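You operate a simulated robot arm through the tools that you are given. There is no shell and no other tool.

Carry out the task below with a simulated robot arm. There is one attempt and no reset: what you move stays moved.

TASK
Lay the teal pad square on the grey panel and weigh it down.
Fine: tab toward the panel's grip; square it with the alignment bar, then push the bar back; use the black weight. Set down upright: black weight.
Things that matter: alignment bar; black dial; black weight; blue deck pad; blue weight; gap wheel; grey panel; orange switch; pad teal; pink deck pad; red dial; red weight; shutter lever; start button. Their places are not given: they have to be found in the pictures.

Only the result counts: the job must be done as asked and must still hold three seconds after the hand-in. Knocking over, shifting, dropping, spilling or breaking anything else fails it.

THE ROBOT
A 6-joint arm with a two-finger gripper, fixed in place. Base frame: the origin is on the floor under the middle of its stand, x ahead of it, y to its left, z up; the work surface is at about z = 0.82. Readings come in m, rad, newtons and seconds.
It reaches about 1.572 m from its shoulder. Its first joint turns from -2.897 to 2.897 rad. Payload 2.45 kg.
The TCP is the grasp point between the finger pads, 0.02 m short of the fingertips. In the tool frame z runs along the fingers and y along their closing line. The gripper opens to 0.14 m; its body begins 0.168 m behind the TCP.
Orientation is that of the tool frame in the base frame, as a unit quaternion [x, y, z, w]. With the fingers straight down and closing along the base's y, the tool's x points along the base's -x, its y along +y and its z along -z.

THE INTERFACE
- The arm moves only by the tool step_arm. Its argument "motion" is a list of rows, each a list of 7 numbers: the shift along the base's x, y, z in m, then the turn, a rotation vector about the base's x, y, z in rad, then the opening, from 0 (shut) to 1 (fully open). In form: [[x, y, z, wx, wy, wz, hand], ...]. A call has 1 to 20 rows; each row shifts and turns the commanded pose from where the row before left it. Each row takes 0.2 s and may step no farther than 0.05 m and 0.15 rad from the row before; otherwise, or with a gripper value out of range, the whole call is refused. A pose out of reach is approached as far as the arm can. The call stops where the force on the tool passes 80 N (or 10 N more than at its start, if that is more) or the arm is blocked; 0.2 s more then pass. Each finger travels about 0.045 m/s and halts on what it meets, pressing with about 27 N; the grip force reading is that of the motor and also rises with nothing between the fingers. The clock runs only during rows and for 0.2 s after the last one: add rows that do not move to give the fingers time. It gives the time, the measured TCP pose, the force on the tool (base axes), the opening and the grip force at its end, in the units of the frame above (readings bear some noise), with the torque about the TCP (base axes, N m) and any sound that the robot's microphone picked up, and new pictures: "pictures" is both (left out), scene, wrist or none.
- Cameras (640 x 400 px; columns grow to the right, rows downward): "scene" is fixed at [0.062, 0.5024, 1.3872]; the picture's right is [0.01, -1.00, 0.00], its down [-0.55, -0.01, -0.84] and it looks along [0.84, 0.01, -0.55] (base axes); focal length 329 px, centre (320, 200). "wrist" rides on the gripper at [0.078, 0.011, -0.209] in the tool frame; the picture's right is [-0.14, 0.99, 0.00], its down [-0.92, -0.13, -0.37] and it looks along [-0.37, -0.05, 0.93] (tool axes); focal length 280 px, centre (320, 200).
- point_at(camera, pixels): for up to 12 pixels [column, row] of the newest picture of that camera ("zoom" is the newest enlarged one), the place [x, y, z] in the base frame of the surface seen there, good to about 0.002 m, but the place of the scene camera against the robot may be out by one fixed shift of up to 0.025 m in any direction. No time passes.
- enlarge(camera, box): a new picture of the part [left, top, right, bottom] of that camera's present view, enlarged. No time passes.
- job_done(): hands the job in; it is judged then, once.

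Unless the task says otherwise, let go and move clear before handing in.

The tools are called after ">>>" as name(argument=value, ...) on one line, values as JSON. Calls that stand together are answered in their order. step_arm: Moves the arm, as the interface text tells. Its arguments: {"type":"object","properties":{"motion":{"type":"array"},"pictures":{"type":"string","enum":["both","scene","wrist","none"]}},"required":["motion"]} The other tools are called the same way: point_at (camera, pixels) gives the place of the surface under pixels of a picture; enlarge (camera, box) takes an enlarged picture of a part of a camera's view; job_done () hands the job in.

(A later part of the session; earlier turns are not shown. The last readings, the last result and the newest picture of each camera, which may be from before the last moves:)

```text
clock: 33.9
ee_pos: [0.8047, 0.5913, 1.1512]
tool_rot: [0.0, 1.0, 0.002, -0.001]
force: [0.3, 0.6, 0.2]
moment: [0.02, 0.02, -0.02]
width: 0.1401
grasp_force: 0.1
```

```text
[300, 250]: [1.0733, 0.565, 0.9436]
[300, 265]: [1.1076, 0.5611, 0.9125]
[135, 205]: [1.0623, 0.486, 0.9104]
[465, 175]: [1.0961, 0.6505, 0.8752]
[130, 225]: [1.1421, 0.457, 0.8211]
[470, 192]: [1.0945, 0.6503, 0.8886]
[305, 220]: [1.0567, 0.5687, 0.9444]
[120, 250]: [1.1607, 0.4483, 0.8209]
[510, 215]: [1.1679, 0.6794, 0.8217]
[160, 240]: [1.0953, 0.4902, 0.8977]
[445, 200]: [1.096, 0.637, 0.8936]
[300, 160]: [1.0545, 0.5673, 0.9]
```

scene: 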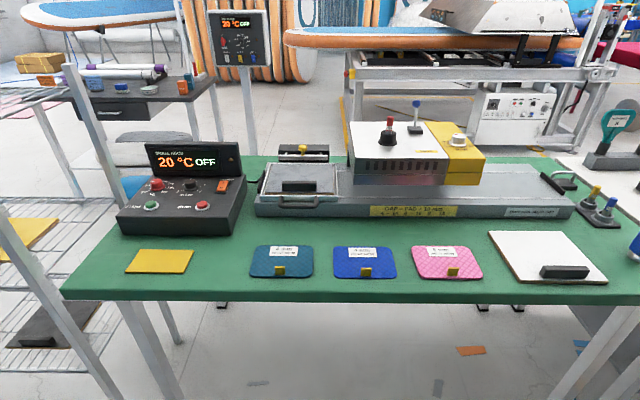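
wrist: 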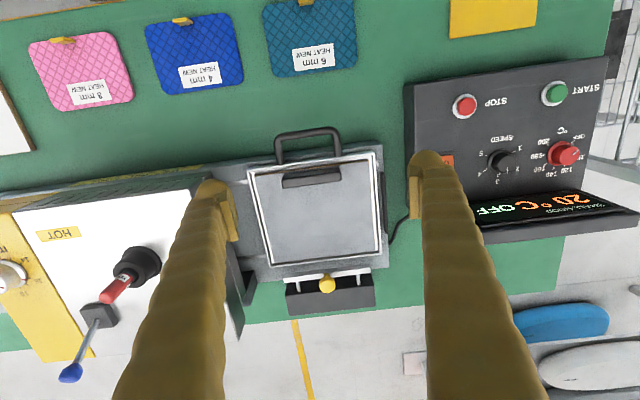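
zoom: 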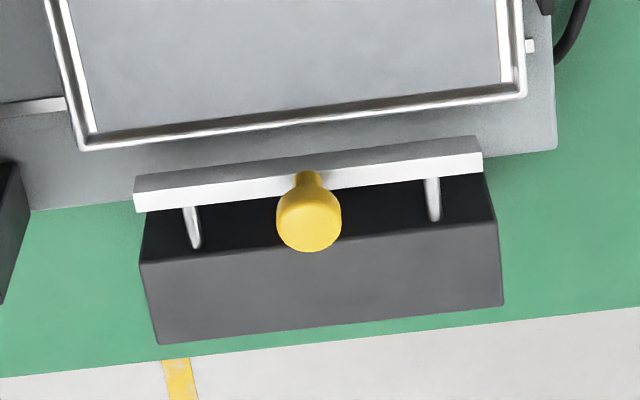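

The panel top is at z≈0.8945 (x 0.852–1.027, y 0.472–0.669), its grip block ends near x≈0.872 with top 0.923, and the knob is at (≈1.062, 0.567, 0.944). I'll turn the tool 90° so that it closes along x across the thin tab, and go above the tab.

>>> step_arm(motion=[[-0.0417, 0.002, 0, 0, 0, 0.1428, 1], [-0.0417, 0.002, 0, 0, 0, 0.1428, 1], [-0.0417, 0.002, 0, 0, 0, 0.1428, 1], [-0.0417, 0.002, 0, 0, 0, 0.1428, 1], [-0.0417, 0.002, 0, 0, 0, 0.1428, 1], [0, 0, -0.02, 0, 0, 0.1428, 0.6], [0, 0, -0.02, 0, 0, 0.1428, 0.6], [0, 0, -0.02, 0, 0, 0.1428, 0.4], [0, 0, -0.03, 0, 0, 0.1428, 0.4], [0, 0, -0.03, 0, 0, 0.1428, 0.4], [0, 0, -0.03, 0, 0, 0.1428, 0.4], [0, 0, -0.03, 0, 0, 0, 0.4], [0, 0, -0.03, 0, 0, 0, 0.4], [0, 0, 0, 0, 0, 0, 0.4]])

```text
clock: 36.9
ee_pos: [0.5983, 0.5998, 0.9414]
tool_rot: [-0.707, 0.708, 0.001, -0.002]
force: [-0.4, 0.3, -0.4]
moment: [0.0, -0.02, 0.02]
width: 0.056
grasp_force: 0.1
```

scene: 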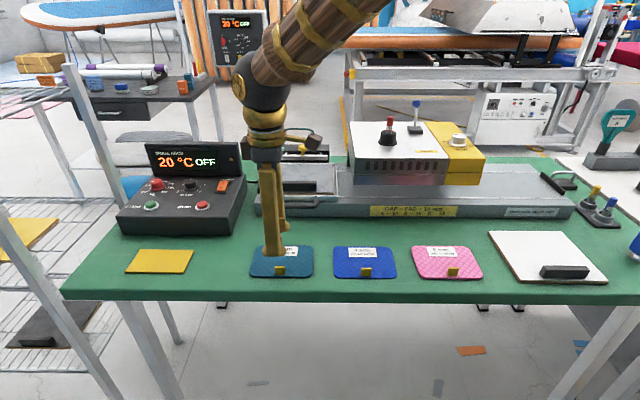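
wrist: 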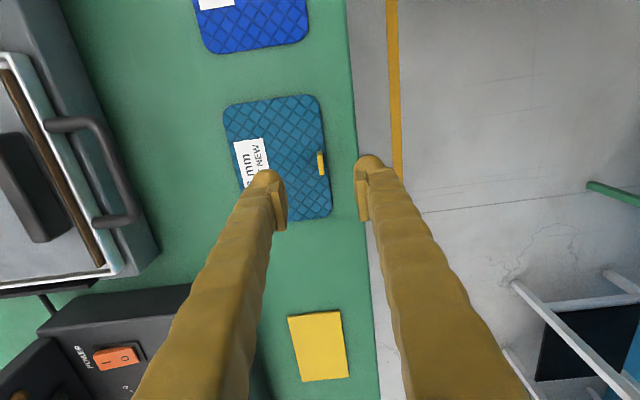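

With the tool turned, the tab appears at wrist (320,163) between the fingers. I'll measure it again from this view.

>>> enlarge(camera="wrist", box=[210, 80, 390, 240])

>>> point_at(camera="wrist", pixels=[[319, 155], [321, 163], [322, 172], [325, 163], [318, 163], [228, 115], [328, 180], [270, 155], [300, 99], [275, 218]])

```text
2.50 times, centred on (300, 160) of wrist
```

zoom: 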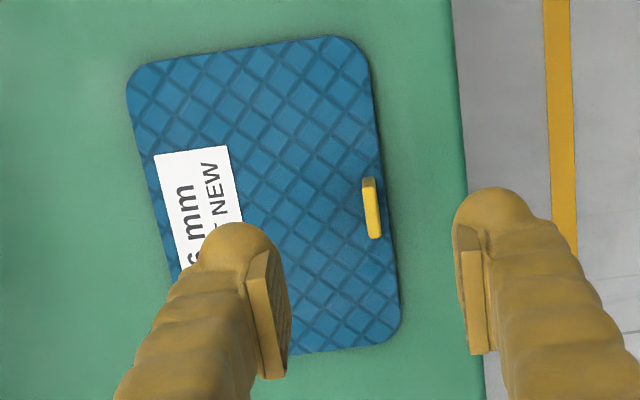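

```text
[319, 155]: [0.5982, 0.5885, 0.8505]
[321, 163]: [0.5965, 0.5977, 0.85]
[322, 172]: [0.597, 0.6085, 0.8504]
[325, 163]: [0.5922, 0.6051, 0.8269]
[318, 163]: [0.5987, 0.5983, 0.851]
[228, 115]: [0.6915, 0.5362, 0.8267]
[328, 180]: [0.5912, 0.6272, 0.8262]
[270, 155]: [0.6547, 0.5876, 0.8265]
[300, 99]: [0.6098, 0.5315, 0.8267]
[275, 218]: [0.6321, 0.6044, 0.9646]
```

Tab centre is (0.597, 0.599), top 0.851, pad top 0.8265. I'll descend so fingertips stop ~3 mm above the pad, then close on the tab.

>>> step_arm(motion=[[-0.0013, -0.001, -0.03, 0, 0, 0, 0.4], [0, 0, -0.03, 0, 0, 0, 0.4], [0, 0, -0.02, 0, 0, 0, 0.4], [0, 0, -0.0115, 0, 0, 0, 0.4], [0, 0, 0, 0, 0, 0, 0.4]])

```text
clock: 38.1
ee_pos: [0.598, 0.5997, 0.8503]
tool_rot: [-0.706, 0.708, 0.001, -0.002]
force: [0.1, -0.4, -0.2]
moment: [-0.01, 0.01, 0.01]
width: 0.0561
grasp_force: 0.1
```

scene: 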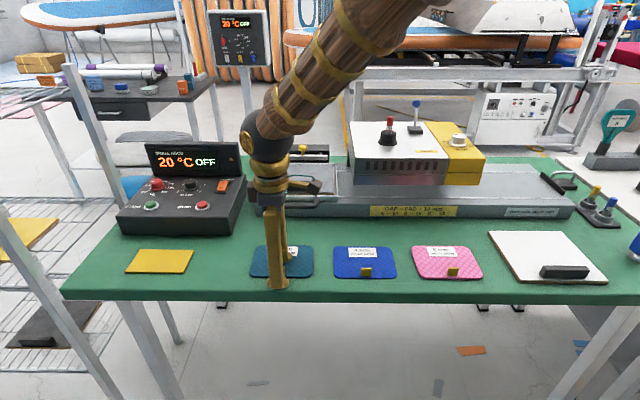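
wrist: 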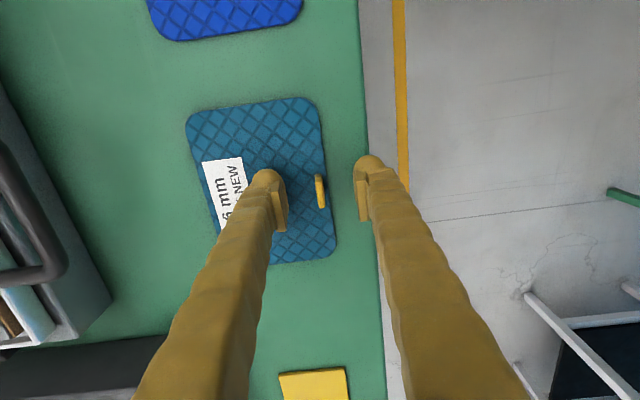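

The tab at (320,190) is between the fingertips with no contact force. I'll close now.

>>> step_arm(motion=[[0, 0, 0, 0, 0, 0, 0], [0, 0, 0, 0, 0, 0, 0], [0, 0, 0, 0, 0, 0, 0], [0, 0, 0, 0, 0, 0, 0], [0, 0, 0, 0, 0, 0, 0]], pictures="wrist")

```text
clock: 39.3
ee_pos: [0.5963, 0.5989, 0.8506]
tool_rot: [-0.707, 0.708, 0.001, -0.003]
force: [0.6, 0.6, 0.0]
moment: [0.0, -0.02, 0.0]
width: 0.0061
grasp_force: 27.2
```

wrist: 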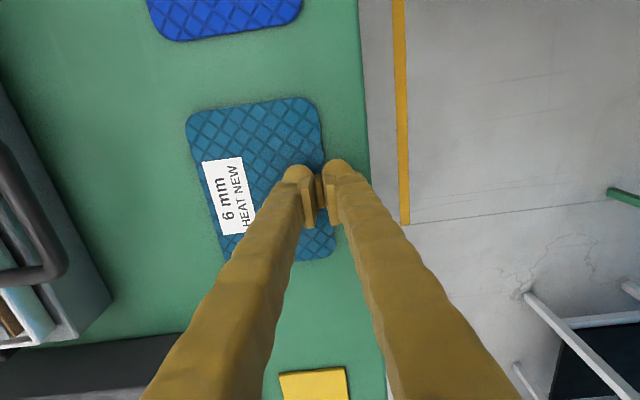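

The fingers hold the tab (width 0.006, grip 27 N). I'll lift slowly and check that the pad comes along level.

>>> step_arm(motion=[[0, 0, 0.01, 0, 0, 0, 0], [0, 0, 0.02, 0, 0, 0, 0], [0, 0, 0.03, 0, 0, 0, 0], [0, 0, 0.03, 0, 0, 0, 0], [0, 0, 0, 0, 0, 0, 0]])

```text
clock: 40.5
ee_pos: [0.5981, 0.5992, 0.9413]
tool_rot: [-0.706, 0.708, 0.002, -0.002]
force: [-0.7, -0.3, 0.3]
moment: [-0.01, 0.05, 0.04]
width: 0.0061
grasp_force: 27.4
```

scene: 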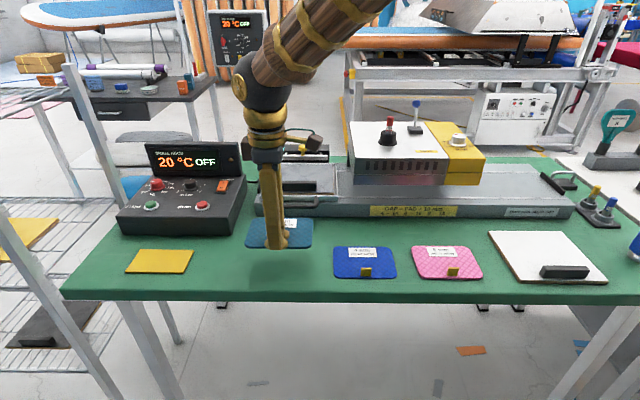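
wrist: 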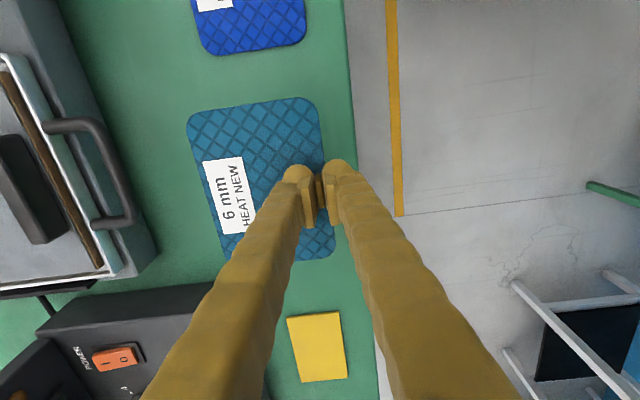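

The pad came up and appears level. I'll measure its corners to learn any tilt or yaw in the hand.

>>> point_at(camera="wrist", pixels=[[195, 120], [191, 113], [300, 102], [317, 108], [323, 150], [240, 250], [210, 205], [329, 252], [200, 160], [318, 245]])

>>> enlarge(camera="wrist", box=[170, 80, 360, 280])

```text
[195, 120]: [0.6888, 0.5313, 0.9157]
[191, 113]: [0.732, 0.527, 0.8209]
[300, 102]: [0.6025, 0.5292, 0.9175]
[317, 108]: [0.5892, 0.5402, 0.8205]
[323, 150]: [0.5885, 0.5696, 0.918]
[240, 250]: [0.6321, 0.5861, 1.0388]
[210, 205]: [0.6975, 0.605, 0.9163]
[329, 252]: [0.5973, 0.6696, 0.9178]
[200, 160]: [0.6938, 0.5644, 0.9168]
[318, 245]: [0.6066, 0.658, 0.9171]
```

```text
2.00 times, centred on (265, 180) of wrist
```

zoom: 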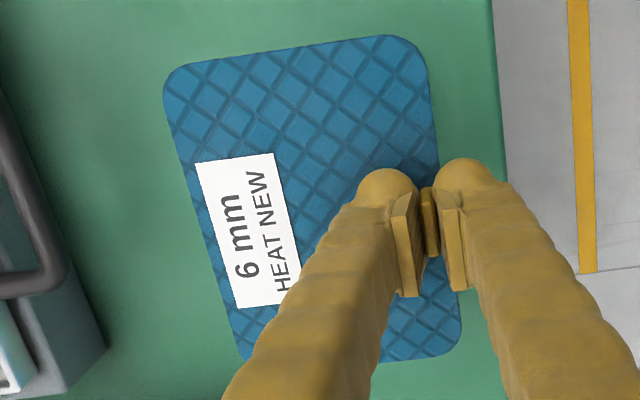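

The pad is level to about 1° (front top 0.918, rear 0.916) and centred on the tab in y. I'll lift, carry it over the panel behind the grip, and stop above for a check.

>>> step_arm(motion=[[0, 0, 0.03, 0, 0, 0, 0], [0, 0, 0.03, 0, 0, 0, 0], [0.04, -0.0036, 0, 0, 0, 0, 0], [0.04, -0.0036, 0, 0, 0, 0, 0], [0.04, -0.0036, 0, 0, 0, 0, 0], [0.04, -0.0036, 0, 0, 0, 0, 0], [0.04, -0.0036, 0, 0, 0, 0, 0], [0.04, -0.0036, 0, 0, 0, 0, 0], [0.04, -0.0036, 0, 0, 0, 0, 0], [0.04, -0.0036, 0, 0, 0, 0, 0], [0, 0, 0, 0, 0, 0, 0]])

```text
clock: 42.9
ee_pos: [0.9168, 0.5719, 1.0007]
tool_rot: [-0.707, 0.707, 0.001, -0.002]
force: [-0.7, -0.1, -0.7]
moment: [0.01, 0.0, -0.01]
width: 0.0062
grasp_force: 26.8
```

scene: 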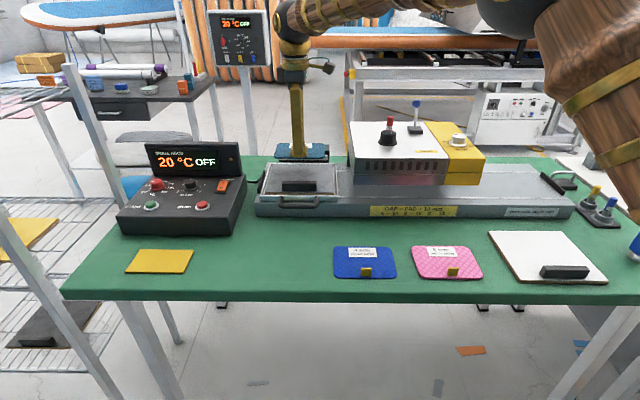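
wrist: 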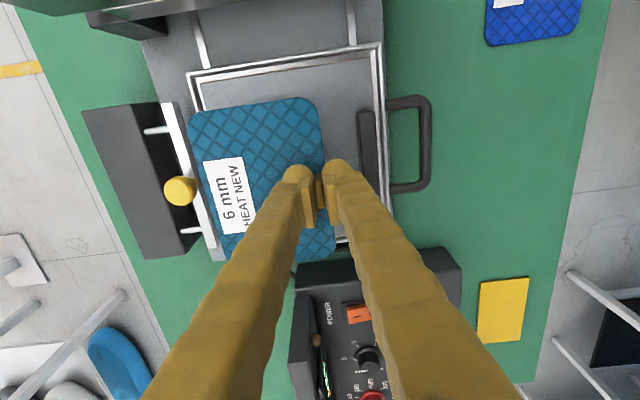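

The pad is over the panel, with the bar at left (170,170) and the grip block at (365,140). I'll measure the grip's rear face, panel edges and bar front from this view before lowering.

>>> point_at(camera="wrist", pixels=[[358, 130], [362, 130], [372, 130], [357, 150], [172, 130], [180, 130], [188, 135], [180, 190], [168, 180], [330, 80], [203, 100], [372, 80]])

>>> enlarge(camera="wrist", box=[150, 40, 430, 260])

```text
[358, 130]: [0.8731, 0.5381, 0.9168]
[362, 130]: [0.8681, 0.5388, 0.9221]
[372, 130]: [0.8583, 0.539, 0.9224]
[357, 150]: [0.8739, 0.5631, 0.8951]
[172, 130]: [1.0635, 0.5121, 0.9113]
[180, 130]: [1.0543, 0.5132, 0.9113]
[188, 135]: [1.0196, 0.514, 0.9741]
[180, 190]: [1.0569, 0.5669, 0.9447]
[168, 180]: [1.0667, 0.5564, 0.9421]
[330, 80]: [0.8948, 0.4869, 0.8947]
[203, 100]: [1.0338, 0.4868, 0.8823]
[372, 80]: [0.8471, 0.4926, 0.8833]
```

```text
1.82 times, centred on (290, 150) of wrist
```

zoom: 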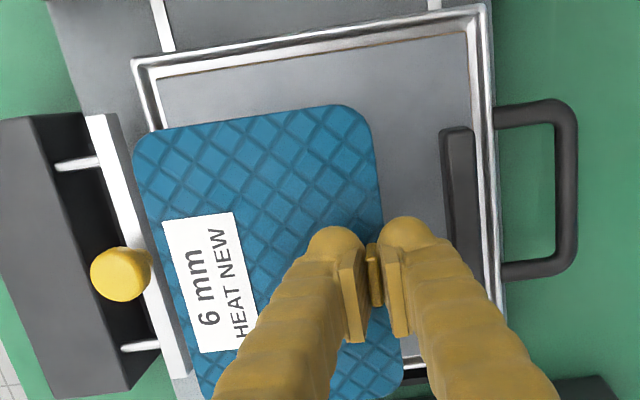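

Grip rear face is at x=0.873, bar front face at 1.0535, and the pad rear edge at ~1.021, all clear. I'll lower the pad to just above the panel.

>>> step_arm(motion=[[0, -0.001, -0.03, 0, 0, 0, 0], [0, 0, -0.03, 0, 0, 0, 0], [0, 0, -0.012, 0, 0, 0, 0], [0, 0, -0.002, 0, 0, 0, 0], [0, 0, -0.001, 0, 0, 0, 0], [0, 0, -0.001, 0, 0, 0, 0]])

```text
clock: 44.3
ee_pos: [0.9161, 0.5699, 0.9241]
tool_rot: [-0.706, 0.708, 0.001, -0.001]
force: [0.4, -0.1, 0.2]
moment: [0.02, -0.02, -0.02]
width: 0.0061
grasp_force: 27.6
```

scene: 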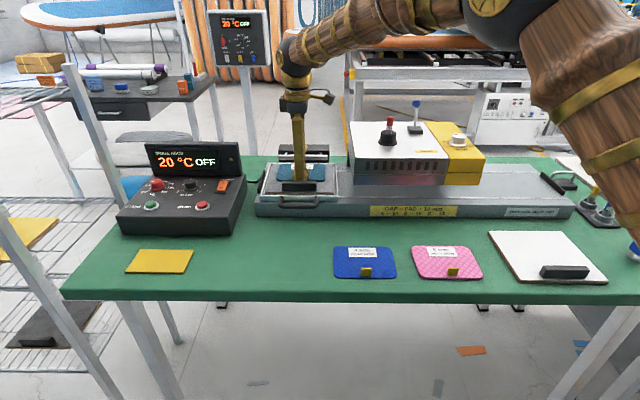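
wrist: 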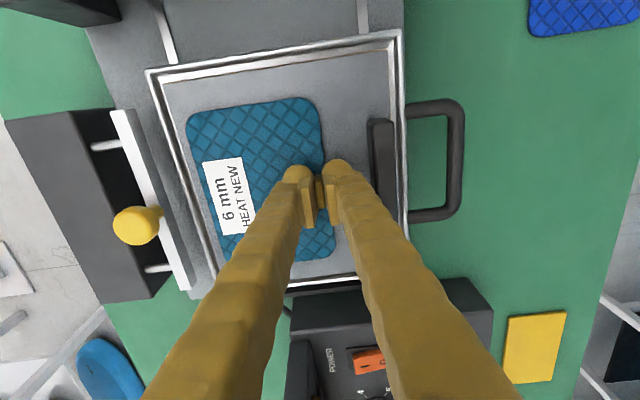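

No contact force yet. I'll check the pad's height against the panel.

>>> point_at(camera="wrist", pixels=[[198, 120], [298, 104], [200, 160], [322, 150], [320, 248], [250, 80], [235, 245], [300, 255], [260, 130]])

>>> step_arm(motion=[[0, 0, -0.001, 0, 0, 0, 0], [0, 0, 0, 0, 0, 0, 0]], pictures="none")

```text
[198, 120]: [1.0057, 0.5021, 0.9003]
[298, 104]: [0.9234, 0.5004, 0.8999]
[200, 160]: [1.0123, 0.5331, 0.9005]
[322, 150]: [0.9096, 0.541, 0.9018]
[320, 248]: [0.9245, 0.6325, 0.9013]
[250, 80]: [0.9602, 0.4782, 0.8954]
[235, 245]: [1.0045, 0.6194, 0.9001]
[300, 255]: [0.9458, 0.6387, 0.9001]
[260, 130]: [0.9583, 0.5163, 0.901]
```

```text
clock: 44.9
ee_pos: [0.9168, 0.57, 0.9242]
tool_rot: [-0.707, 0.708, 0.001, -0.003]
force: [-1.2, 0.1, 3.6]
moment: [0.0, 0.01, 0.01]
width: 0.0057
grasp_force: 27.1
```

The pad touches the panel (3.6 N, pad top 0.9003). I'll open the fingers just a little (grip block is close) and rise.

>>> step_arm(motion=[[0, 0, 0, 0, 0, 0, 0.13], [0, 0, 0, 0, 0, 0, 0.13], [0, 0, 0, 0, 0, 0, 0.13], [0, 0, 0.01, 0, 0, 0, 0.13], [0, 0, 0.03, 0, 0, 0, 0.13], [0, 0, 0.04, 0, 0, 0, 0.13], [0, 0, 0.05, 0, 0, 0, 0.13]])

```text
clock: 46.5
ee_pos: [0.9145, 0.5687, 1.0527]
tool_rot: [0.707, -0.707, -0.002, 0.003]
force: [0.1, 0.3, -0.4]
moment: [-0.05, 0.04, -0.01]
width: 0.0182
grasp_force: 0.0
```

scene: 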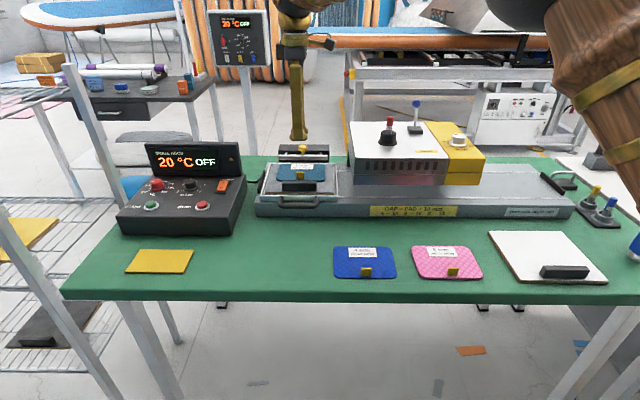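
wrist: 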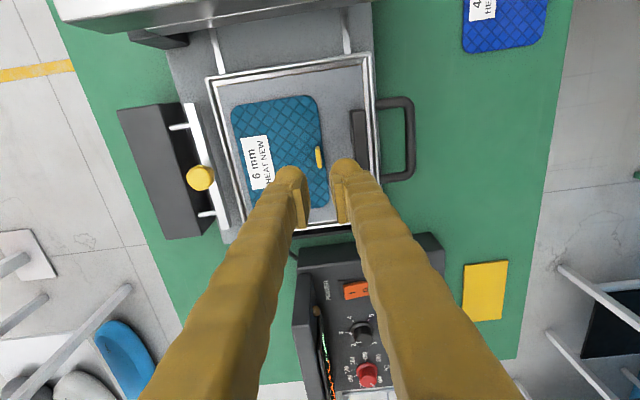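

The pad lies on the panel with its tab toward the grip. Next I'll go above the yellow knob and take an accurate reading of it.

>>> step_arm(motion=[[0.0368, -0.001, 0, 0, 0, 0, 0.3], [0.0368, -0.001, 0, 0, 0, 0, 0.5], [0.0368, -0.001, 0, 0, 0, 0, 0.5], [0.0368, -0.001, 0, 0, 0, 0, 0.5], [0, 0, 0, 0, 0, 0, 0.5]], pictures="wrist")

>>> enlarge(camera="wrist", box=[220, 60, 440, 260])

```text
clock: 47.7
ee_pos: [1.0536, 0.5581, 1.048]
tool_rot: [-0.706, 0.708, 0.001, -0.005]
force: [0.5, 0.6, -0.2]
moment: [0.02, 0.05, 0.01]
width: 0.07
grasp_force: 0.1
out of reach, approached as far as the arm can: row 4
```

wrist: 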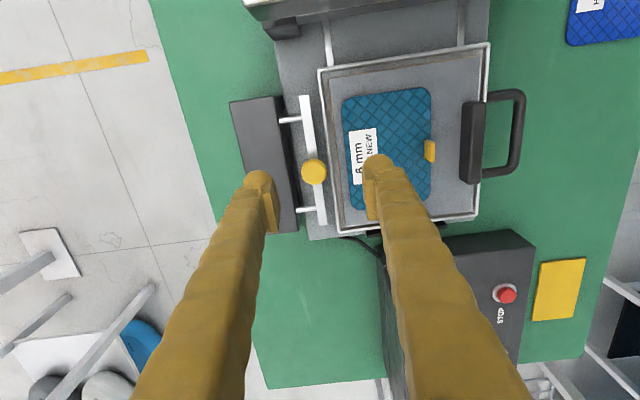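

```text
2.00 times, centred on (330, 160) of wrist
```

zoom: 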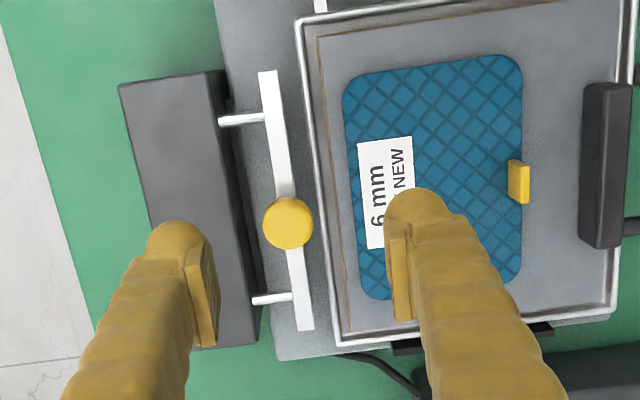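

The arm was at its reach limit at this height (x=1.0536), and the knob is at zoom (288,222). I'll measure the knob exactly.

>>> point_at(camera="zoom", pixels=[[288, 222], [266, 222], [310, 222], [288, 200], [288, 244], [270, 100], [262, 100], [277, 100], [303, 310], [230, 230], [350, 130], [518, 170]])

```text
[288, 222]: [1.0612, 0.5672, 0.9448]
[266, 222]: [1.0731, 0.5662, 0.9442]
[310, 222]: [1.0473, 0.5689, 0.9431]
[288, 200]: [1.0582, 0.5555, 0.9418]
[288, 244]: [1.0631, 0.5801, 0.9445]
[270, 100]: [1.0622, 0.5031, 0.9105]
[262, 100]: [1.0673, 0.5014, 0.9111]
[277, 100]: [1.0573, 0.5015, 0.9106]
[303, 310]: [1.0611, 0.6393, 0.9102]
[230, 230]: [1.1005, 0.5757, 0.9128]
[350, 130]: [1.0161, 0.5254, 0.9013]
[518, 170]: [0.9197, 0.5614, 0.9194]
```

Knob centre is (1.0605, 0.5675), radius ~13 mm, top 0.944; its stem is above the bar (top 0.911). I'll descend partway and see whether the reach improves.

>>> step_arm(motion=[[0, 0, -0.03, 0, 0, 0, 0.6], [0, 0, -0.03, 0, 0, 0, 0.6], [0, 0, 0, 0, 0, 0, 0.6]], pictures="wrist")

```text
clock: 48.5
ee_pos: [1.053, 0.5586, 0.989]
tool_rot: [0.707, -0.707, -0.001, 0.003]
force: [-0.6, -0.5, -1.0]
moment: [0.0, -0.01, -0.01]
width: 0.0841
grasp_force: 0.0
```

wrist: 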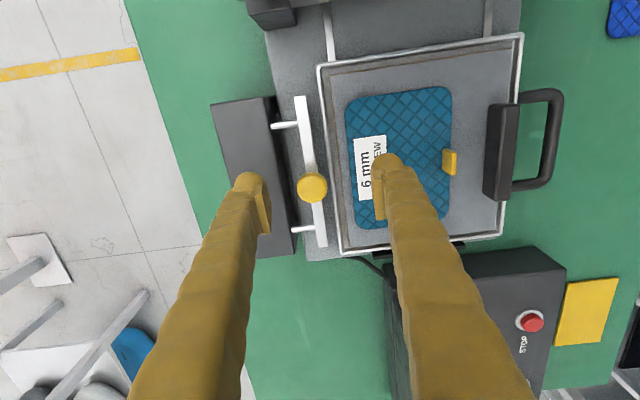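

The commanded pose was clamped at (1.053, 0.5586); at this lower height I'll try to centre on the knob.

>>> step_arm(motion=[[0.004, 0.009, -0.01, 0, 0, 0, 0.6], [0.003, 0, -0.01, 0, 0, 0, 0.6], [0, 0, 0, 0, 0, 0, 0.6]], pictures="wrist")

```text
clock: 49.3
ee_pos: [1.0593, 0.5682, 0.9695]
tool_rot: [-0.707, 0.707, 0.001, -0.002]
force: [-0.2, -0.2, -0.3]
moment: [0.02, 0.01, 0.0]
width: 0.0841
grasp_force: 0.1
```

wrist: 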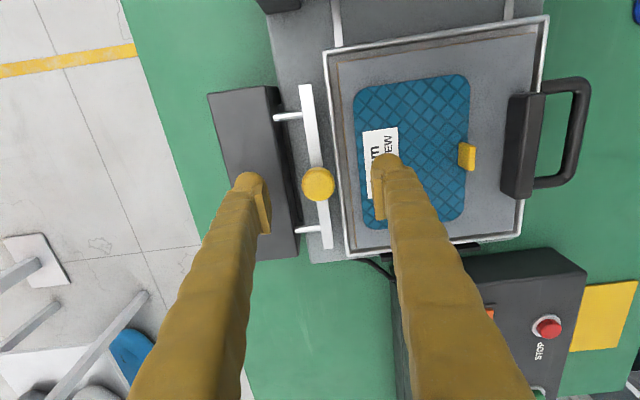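

The knob is now centred between the fingers. I'll descend to z≈0.939 (tips above bar and housing) and close on the knob.

>>> step_arm(motion=[[0.001, 0, -0.015, 0, 0, 0, 0.6], [0, 0, -0.015, 0, 0, 0, 0.6], [0, 0, 0, 0, 0, 0, 0.2], [0, 0, 0, 0, 0, 0, 0.2], [0, 0, 0, 0, 0, 0, 0.1], [0, 0, 0, 0, 0, 0, 0.1], [0, 0, 0, 0, 0, 0, 0.1]])

```text
clock: 50.9
ee_pos: [1.0612, 0.5691, 0.9389]
tool_rot: [-0.707, 0.708, 0.001, -0.002]
force: [0.3, 0.5, -0.3]
moment: [0.01, -0.02, -0.01]
width: 0.0273
grasp_force: 37.1
```

scene: 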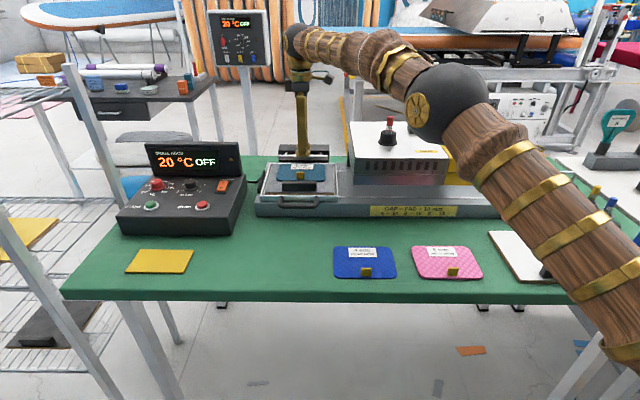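
wrist: 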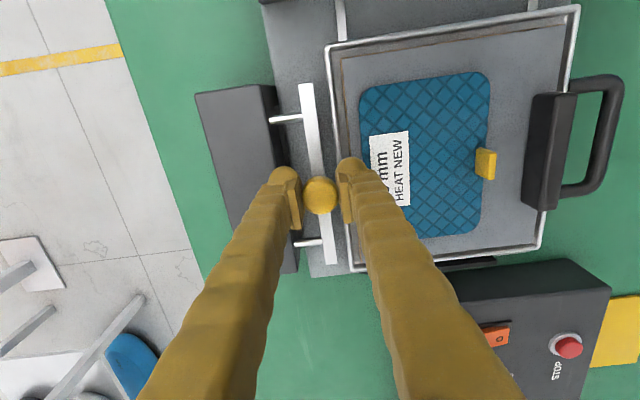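

The knob is gripped (width 0.0273). I'll measure the pad's rear edge and the bar front, then draw the bar forward.

>>> point_at(camera="wrist", pixels=[[363, 110], [366, 130], [370, 160], [358, 110], [308, 90], [314, 100], [378, 84], [475, 73], [489, 100], [475, 228], [400, 236], [489, 163]])

>>> step_arm(motion=[[-0.005, 0, 0, 0, 0, 0, 0.1], [-0.01, 0, 0, 0, 0, 0, 0.1], [-0.01, 0, 0, 0, 0, 0, 0.1], [0, 0, 0, 0, 0, 0, 0.1]], pictures="wrist")

```text
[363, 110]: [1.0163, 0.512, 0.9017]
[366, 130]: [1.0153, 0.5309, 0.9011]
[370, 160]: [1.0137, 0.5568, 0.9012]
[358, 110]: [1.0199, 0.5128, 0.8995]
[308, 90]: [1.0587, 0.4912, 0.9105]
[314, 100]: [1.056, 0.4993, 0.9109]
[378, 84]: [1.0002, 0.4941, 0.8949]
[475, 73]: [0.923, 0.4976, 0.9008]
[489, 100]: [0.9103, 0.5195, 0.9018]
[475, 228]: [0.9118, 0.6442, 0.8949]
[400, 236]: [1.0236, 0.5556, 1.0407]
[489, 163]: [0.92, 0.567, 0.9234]
```

```text
clock: 51.9
ee_pos: [1.0361, 0.5692, 0.9378]
tool_rot: [-0.707, 0.707, 0.002, -0.003]
force: [-1.2, 0.9, -8.7]
moment: [-0.15, 0.04, 0.02]
width: 0.027
grasp_force: 45.7
```

wrist: 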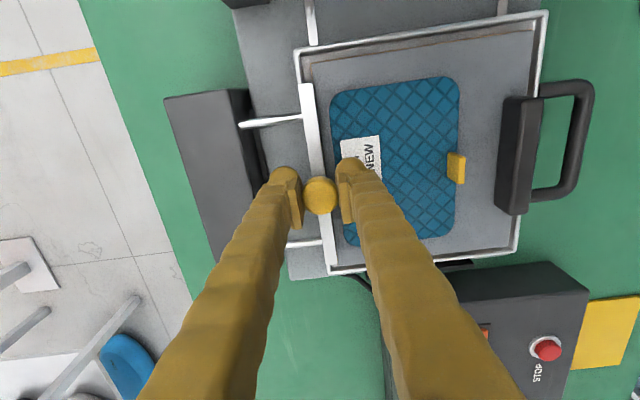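

The bar follows the knob smoothly; its front is ~1.0285 and the pad's rear edge ~1.019. I'll keep drawing it forward in small steps to push the pad square to a rear edge near 1.002.

>>> step_arm(motion=[[-0.005, 0, 0.0005, 0, 0, 0, 0.1], [-0.005, 0, 0.0005, 0, 0, 0, 0.1], [-0.004, 0, 0, 0, 0, 0, 0.1], [-0.004, 0, 0, 0, 0, 0, 0.1], [-0.004, 0, 0, 0, 0, 0, 0.1], [0, 0, 0, 0, 0, 0, 0.1]], pictures="wrist")

>>> enlarge(camera="wrist", box=[240, 50, 500, 270])

```text
clock: 53.3
ee_pos: [1.0138, 0.5695, 0.9378]
tool_rot: [-0.707, 0.707, 0.003, -0.003]
force: [-0.1, 13.5, -34.4]
moment: [0.24, -0.01, 0.0]
width: 0.0266
grasp_force: 44.6
```

wrist: 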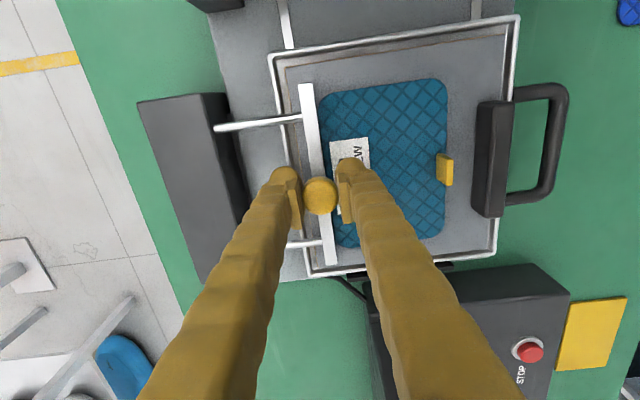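

```text
1.82 times, centred on (370, 160) of wrist
```

zoom: 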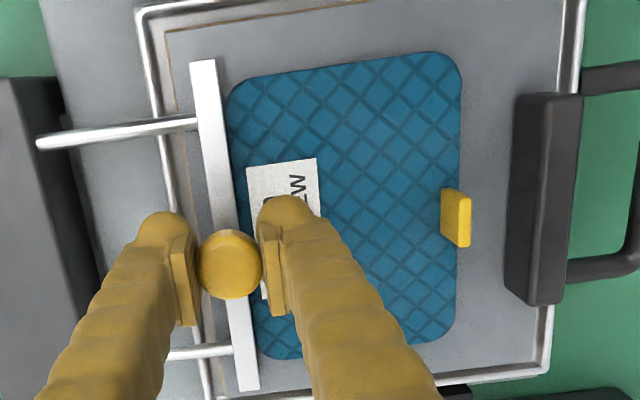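

The bar has reached the pad, but my small z raise loaded the knob (-34 N in z). I'll relax z by 1.3 mm and check.

>>> step_arm(motion=[[0, 0, -0.0007, 0, 0, 0, 0.1], [0, 0, -0.0006, 0, 0, 0, 0.1], [0, 0, 0, 0, 0, 0, 0.1]], pictures="none")

>>> point_at(camera="zoom", pixels=[[233, 130], [222, 130], [230, 95], [216, 70], [450, 60], [460, 100], [255, 310], [235, 370], [463, 215], [170, 40], [190, 120], [440, 330]])

```text
clock: 54.1
ee_pos: [1.0129, 0.5693, 0.9387]
tool_rot: [-0.706, 0.708, 0.001, -0.002]
force: [-0.1, 15.8, -28.2]
moment: [0.05, 0.0, 0.02]
width: 0.0263
grasp_force: 45.1
```

```text
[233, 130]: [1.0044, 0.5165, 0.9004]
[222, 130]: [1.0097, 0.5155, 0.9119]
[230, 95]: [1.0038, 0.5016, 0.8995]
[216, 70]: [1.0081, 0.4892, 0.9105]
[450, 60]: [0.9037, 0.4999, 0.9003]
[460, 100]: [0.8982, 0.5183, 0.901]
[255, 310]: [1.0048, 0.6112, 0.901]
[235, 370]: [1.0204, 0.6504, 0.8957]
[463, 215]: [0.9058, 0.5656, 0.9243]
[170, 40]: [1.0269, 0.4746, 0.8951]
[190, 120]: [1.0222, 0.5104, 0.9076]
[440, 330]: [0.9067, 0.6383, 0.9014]
```

Contact: bar front ≈1.004 flush along the pad's rear edge (x 1.0038–1.0048 across), so the pad is squaring up. There is still load in y and z, so I'll ease the hand by 1 mm in each.

>>> step_arm(motion=[[0, 0.0008, -0.001, 0, 0, 0, 0.1], [0, 0, 0, 0, 0, 0, 0.1]], pictures="none")

```text
clock: 54.7
ee_pos: [1.0141, 0.5686, 0.9371]
tool_rot: [-0.707, 0.707, 0.001, -0.003]
force: [1.3, 5.6, -15.2]
moment: [-0.04, 0.02, -0.02]
width: 0.0266
grasp_force: 45.2
```

The load is falling. I'll push the last few millimetres with slight easing in y and z.

>>> step_arm(motion=[[-0.002, 0.0003, -0.0006, 0, 0, 0, 0.1], [-0.002, 0, 0, 0, 0, 0, 0.1], [0, 0, 0, 0, 0, 0, 0.1]], pictures="wrist")

>>> enlarge(camera="wrist", box=[240, 50, 500, 270])

```text
clock: 55.5
ee_pos: [1.0121, 0.5678, 0.9366]
tool_rot: [-0.706, 0.708, 0.001, -0.001]
force: [66.8, 14.0, -2.9]
moment: [0.17, -0.37, -0.03]
width: 0.0265
grasp_force: 45.2
```

wrist: 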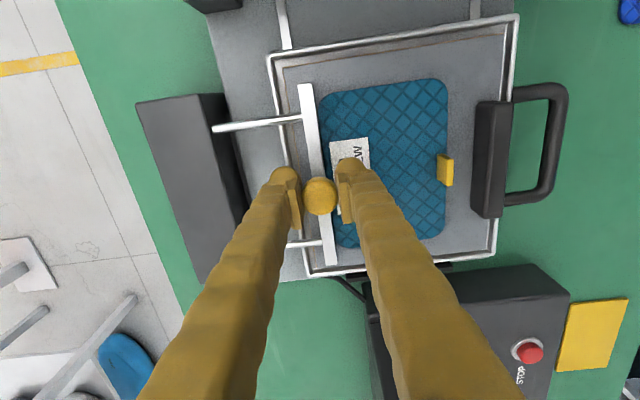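

```text
1.82 times, centred on (370, 160) of wrist
```

zoom: 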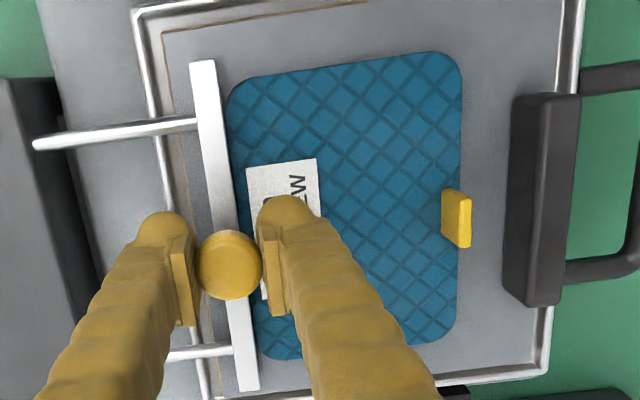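

The bar reached its end stop (67 N in x) with the pad flush against it, so the pad is square. I'll relieve the load and push the bar back to where it was.

>>> step_arm(motion=[[0.003, 0, 0, 0, 0, 0, 0.1], [0.004, 0, 0, 0, 0, 0, 0.1], [0.01, 0, 0.0005, 0, 0, 0, 0.1], [0.01, 0, 0.0005, 0, 0, 0, 0.1], [0, 0, 0, 0, 0, 0, 0.1]], pictures="wrist")

```text
clock: 56.7
ee_pos: [1.037, 0.5677, 0.9372]
tool_rot: [-0.707, 0.708, 0.002, -0.004]
force: [-0.5, -22.7, 0.0]
moment: [-0.26, 0.04, -0.01]
width: 0.0257
grasp_force: 45.3
```

wrist: 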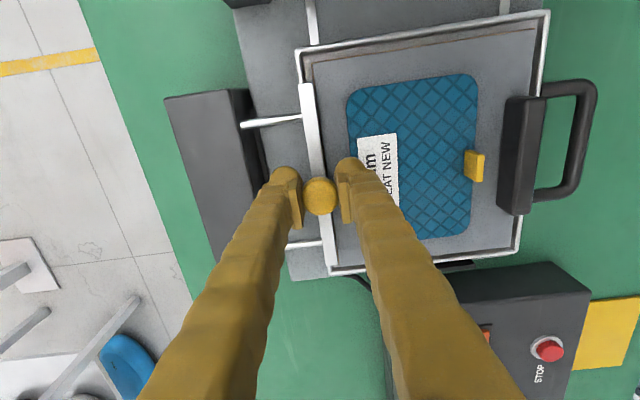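

The bar is moving back and the pad stays put; a y load of -23 N calls for easing 1 mm toward -y. I'll continue to the retracted position.

>>> step_arm(motion=[[0.005, -0.0008, 0, 0, 0, 0, 0.1], [0.008, -0.0003, 0, 0, 0, 0, 0.1], [0.007, 0, 0, 0, 0, 0, 0.1], [0.003, 0, 0, 0, 0, 0, 0.1], [0, 0, 0, 0, 0, 0, 0.1]], pictures="wrist")

```text
clock: 57.9
ee_pos: [1.0598, 0.5684, 0.9371]
tool_rot: [-0.707, 0.707, 0.002, -0.003]
force: [0.9, 3.4, -16.7]
moment: [0.15, -0.04, 0.06]
width: 0.0256
grasp_force: 44.8
```

wrist: 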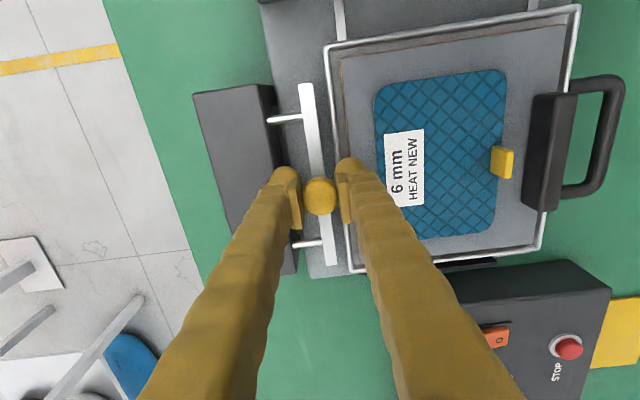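

The bar is back near its start (TCP 1.0598). I'll nudge a little more to seat it against its rear stop.

>>> step_arm(motion=[[0.001, 0, -0.0005, 0, 0, 0, 0.1], [0.001, 0, 0, 0, 0, 0, 0.1], [0.001, 0, 0, 0, 0, 0, 0.1], [0, 0, 0, 0, 0, 0, 0.1]], pictures="none")

```text
clock: 58.9
ee_pos: [1.0615, 0.5698, 0.9367]
tool_rot: [0.707, -0.707, -0.002, 0.004]
force: [-30.1, 1.3, -19.7]
moment: [-0.11, 0.12, 0.03]
width: 0.0257
grasp_force: 44.6
```

Rear stop found (fx −30 N). I'll relax slightly, open the fingers and rise clear of the knob.

>>> step_arm(motion=[[-0.001, 0, -0.0007, 0, 0, 0, 0.1], [0, 0, 0, 0, 0, 0, 0.35], [0, 0, 0, 0, 0, 0, 0.35], [0, 0, 0, 0, 0, 0, 0.35], [0, 0, 0.02, 0, 0, 0, 0.35], [-0.01, 0, 0.04, 0, 0, 0, 0.35], [-0.03, 0, 0.04, 0, 0, 0, 0.35], [-0.03, 0, 0.03, 0, 0, 0, 0.35], [0, 0, 0, 0, 0, 0, 0.35]])

```text
clock: 60.9
ee_pos: [0.9907, 0.5686, 1.0673]
tool_rot: [-0.707, 0.708, 0.001, -0.002]
force: [0.6, 0.2, -0.1]
moment: [-0.02, -0.02, 0.01]
width: 0.0487
grasp_force: 0.0
```

scene: 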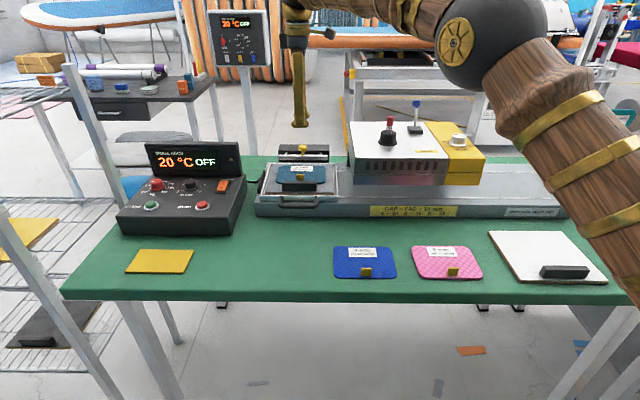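
wrist: 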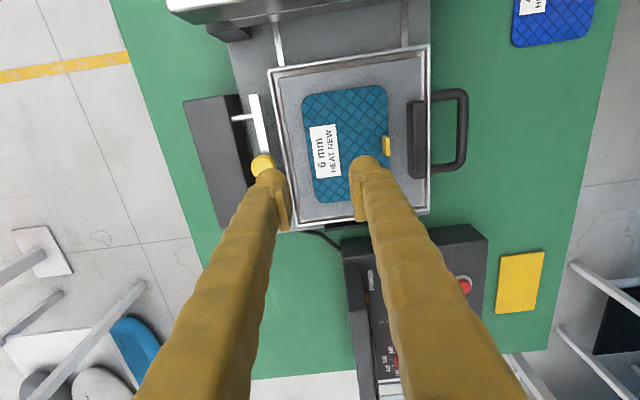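

>>> enlarge(camera="wrist", box=[230, 40, 470, 240])

>>> point_at(camera="zoom", pixels=[[200, 150], [205, 200], [220, 400], [225, 127], [390, 117], [410, 160], [418, 270], [300, 122], [410, 330], [480, 200], [85, 200], [98, 200]])

```text
2.00 times, centred on (350, 140) of wrist
```

zoom: 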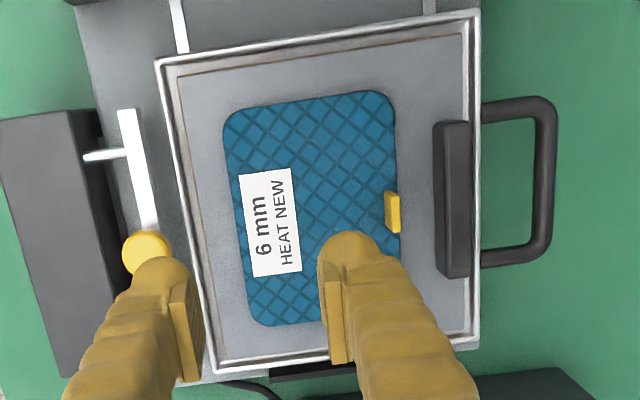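

```text
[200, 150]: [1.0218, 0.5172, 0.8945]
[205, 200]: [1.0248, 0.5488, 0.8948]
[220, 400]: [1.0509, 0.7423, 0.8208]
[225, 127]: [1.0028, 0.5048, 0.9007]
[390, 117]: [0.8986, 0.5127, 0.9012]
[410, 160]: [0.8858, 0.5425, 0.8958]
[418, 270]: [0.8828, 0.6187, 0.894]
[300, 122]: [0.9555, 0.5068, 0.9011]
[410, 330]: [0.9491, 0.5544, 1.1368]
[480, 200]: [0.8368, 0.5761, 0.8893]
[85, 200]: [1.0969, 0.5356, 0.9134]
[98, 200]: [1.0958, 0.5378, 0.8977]
```

The pad sits square on the panel (edges parallel, tab toward the grip) and the bar is back. Now I'll rise and fly over to the black weight at the right end of the bench, turning the tool back on the way.

>>> step_arm(motion=[[-0.03, 0, 0.04, 0, 0, 0, 0.6], [-0.03, 0, 0.04, 0, 0, 0, 0.6], [-0.03, 0, 0.04, 0, 0, 0, 0.8], [-0.03, 0, 0.04, 0, 0, 0, 1], [-0.03, 0, 0.04, 0, 0, 0, 1], [0, -0.05, 0.0, 0, 0, -0.1428, 1], [0, -0.05, 0.0, 0, 0, -0.1428, 1], [0, -0.05, 0.0, 0, 0, -0.1428, 1], [0, -0.05, 0.0, 0, 0, -0.1428, 1], [0, -0.05, 0.0, 0, 0, -0.1428, 1], [0, -0.05, 0.0, 0, 0, -0.1428, 1], [0, -0.05, 0.0, 0, 0, -0.1428, 1], [0, -0.05, 0.0, 0, 0, -0.1428, 1], [0, -0.05, 0.0, 0, 0, -0.1428, 1], [0, -0.05, 0.0, 0, 0, -0.1428, 1], [0, -0.05, 0.0, 0, 0, -0.1428, 1], [0, -0.05, 0.0, 0, 0, 0, 1], [0, -0.05, 0.0, 0, 0, 0, 1], [0, -0.05, 0.0, 0, 0, 0, 1], [0, -0.05, 0.0, 0, 0, 0, 1]], pictures="wrist")

```text
clock: 65.1
ee_pos: [0.841, -0.1822, 1.2677]
tool_rot: [0.001, 1.0, 0.002, -0.001]
force: [-0.2, 0.4, 0.5]
moment: [0.01, -0.03, 0.01]
width: 0.14
grasp_force: 0.1
```

wrist: 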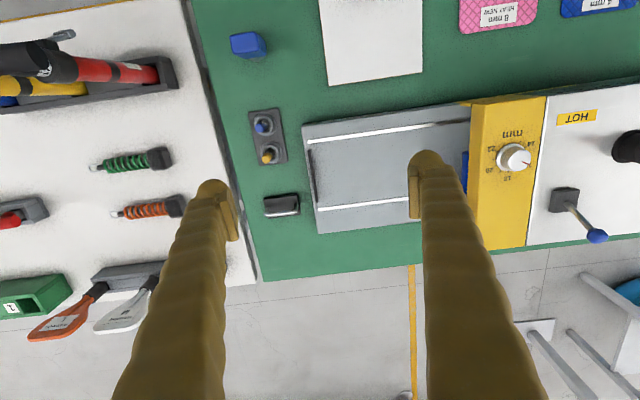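

The black weight is at wrist (281,204), with its silver handle. I'll move closer and zoom in for its exact place.

>>> step_arm(motion=[[0.03, -0.04, 0, 0, 0, 0, 1], [0.03, -0.04, 0, 0, 0, 0, 1], [0.02, -0.02, -0.03, 0, 0, 0, 1], [0, 0, -0.04, 0, 0, 0, 1], [0, 0, -0.04, 0, 0, 0, 1], [0, 0, 0, 0, 0, 0, 1]], pictures="wrist")

>>> enlarge(camera="wrist", box=[240, 100, 400, 240])

```text
clock: 66.5
ee_pos: [0.9216, -0.2802, 1.157]
tool_rot: [0.001, 1.0, 0.002, -0.002]
force: [-0.7, 0.4, -0.1]
moment: [0.02, -0.03, 0.0]
width: 0.1402
grasp_force: 0.1
```

wrist: 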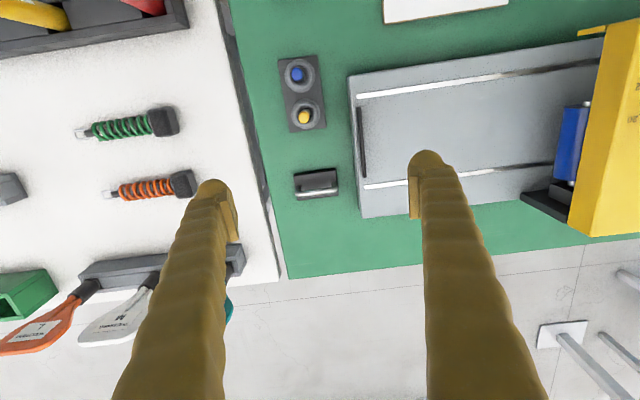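

```text
2.86 times, centred on (320, 170) of wrist
```

zoom: 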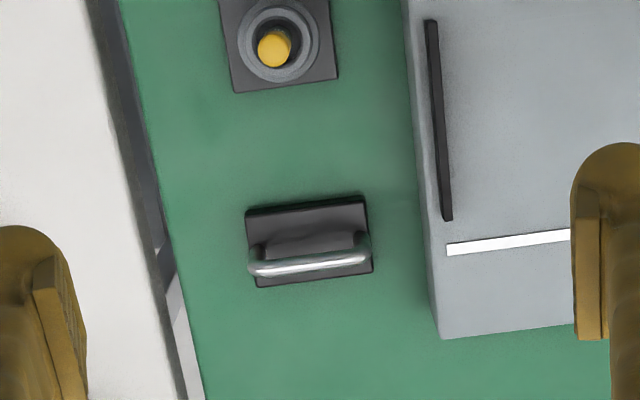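

>>> point_at(camera="zoom", pixels=[[310, 265], [255, 270], [368, 250], [310, 215], [250, 212], [362, 200], [260, 283], [370, 270], [310, 240], [258, 250], [358, 240], [200, 250]])

>>> enlarge(camera="scene", box=[520, 150, 620, 230])

```text
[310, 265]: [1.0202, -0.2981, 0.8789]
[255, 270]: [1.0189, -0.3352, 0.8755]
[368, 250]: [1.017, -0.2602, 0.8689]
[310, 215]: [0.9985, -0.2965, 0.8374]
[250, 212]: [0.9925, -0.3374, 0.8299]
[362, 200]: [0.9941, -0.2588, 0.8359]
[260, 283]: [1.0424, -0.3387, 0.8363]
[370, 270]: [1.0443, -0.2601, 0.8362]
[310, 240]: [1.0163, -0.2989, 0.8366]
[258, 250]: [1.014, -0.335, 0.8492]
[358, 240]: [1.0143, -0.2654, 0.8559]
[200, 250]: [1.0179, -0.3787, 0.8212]
```

```text
5.00 times, centred on (570, 190) of scene
```

zoom: 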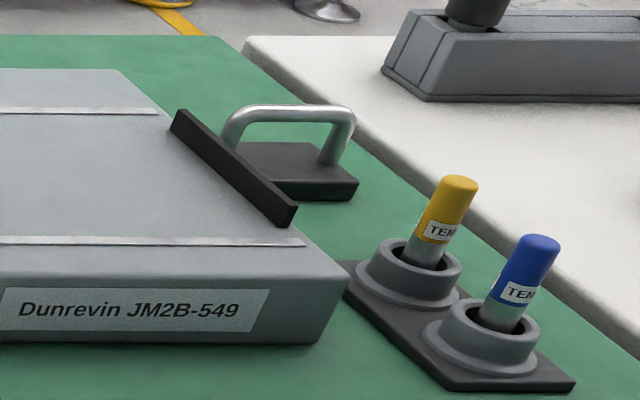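

The black weight's plate spans x 0.993–1.044, y −0.339…−0.259 (top 0.836), and its handle runs along y at x≈1.019 with top 0.879. Before descending I'll check the neighbours' heights (TEMP sticks, paddles).

>>> point_at(camera="wrist", pixels=[[305, 116], [297, 75], [316, 125], [320, 100], [230, 310], [130, 310], [360, 140], [190, 183], [170, 120], [90, 275]])

>>> point_at(camera="scene", pixels=[[618, 112], [391, 122], [415, 104], [603, 203], [592, 190]])

```text
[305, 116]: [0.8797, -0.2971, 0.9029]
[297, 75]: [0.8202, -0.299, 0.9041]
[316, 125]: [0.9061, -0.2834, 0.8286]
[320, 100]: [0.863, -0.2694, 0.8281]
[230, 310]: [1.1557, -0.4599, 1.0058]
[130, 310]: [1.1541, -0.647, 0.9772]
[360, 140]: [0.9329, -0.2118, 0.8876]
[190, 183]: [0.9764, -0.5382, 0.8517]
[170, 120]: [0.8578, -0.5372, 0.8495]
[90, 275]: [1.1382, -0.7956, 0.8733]
```

```text
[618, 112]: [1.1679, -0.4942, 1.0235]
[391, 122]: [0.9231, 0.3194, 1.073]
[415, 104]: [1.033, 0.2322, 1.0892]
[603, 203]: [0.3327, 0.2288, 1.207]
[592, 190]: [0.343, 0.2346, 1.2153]
```

Neighbours are clear: the yellow stick is at x≈0.88, the teal paddle at (1.16, −0.47). I'll turn the tool 90° and position above the handle.

>>> step_arm(motion=[[0.01, -0.002, 0, 0, 0, 0.1428, 0.8], [0.01, -0.002, 0, 0, 0, 0.1428, 0.6], [0.01, -0.002, 0, 0, 0, 0.1428, 0.4], [0.01, -0.002, 0, 0, 0, 0.1428, 0.4], [0.01, -0.002, 0, 0, 0, 0.1428, 0.4], [0.01, -0.002, 0, 0, 0, 0.1428, 0.4], [0.01, -0.002, 0, 0, 0, 0.1428, 0.4], [0.01, -0.002, 0, 0, 0, 0.1428, 0.4], [0.01, -0.002, 0, 0, 0, 0.1428, 0.4], [0.008, 0, -0.03, 0, 0, 0.1428, 0.4], [0, 0, -0.03, 0, 0, 0.1428, 0.4], [0, 0, -0.03, 0, 0, 0, 0.4], [0, 0, -0.03, 0, 0, 0, 0.4], [0, 0, -0.03, 0, 0, 0, 0.4], [0, 0, 0, 0, 0, 0, 0.4]])

```text
clock: 69.7
ee_pos: [1.0205, -0.2991, 1.0059]
tool_rot: [-0.706, 0.708, 0.002, -0.003]
force: [1.1, -1.0, 0.1]
moment: [0.01, -0.01, 0.0]
width: 0.0559
grasp_force: 0.1
```

scene: 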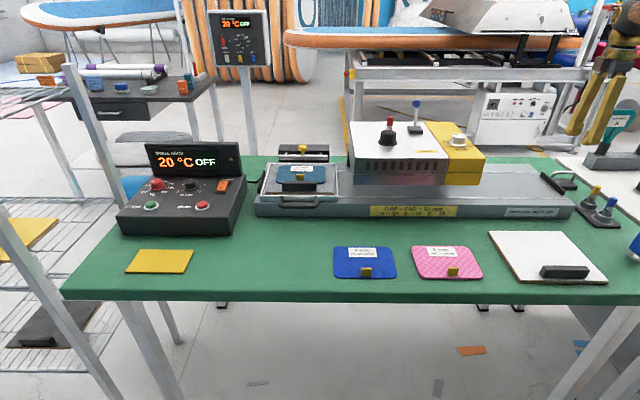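
wrist: 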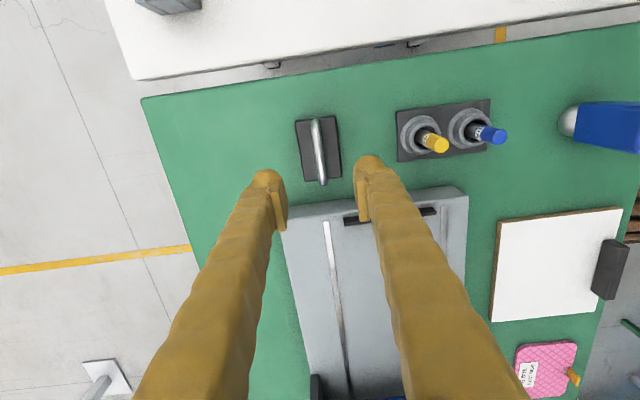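

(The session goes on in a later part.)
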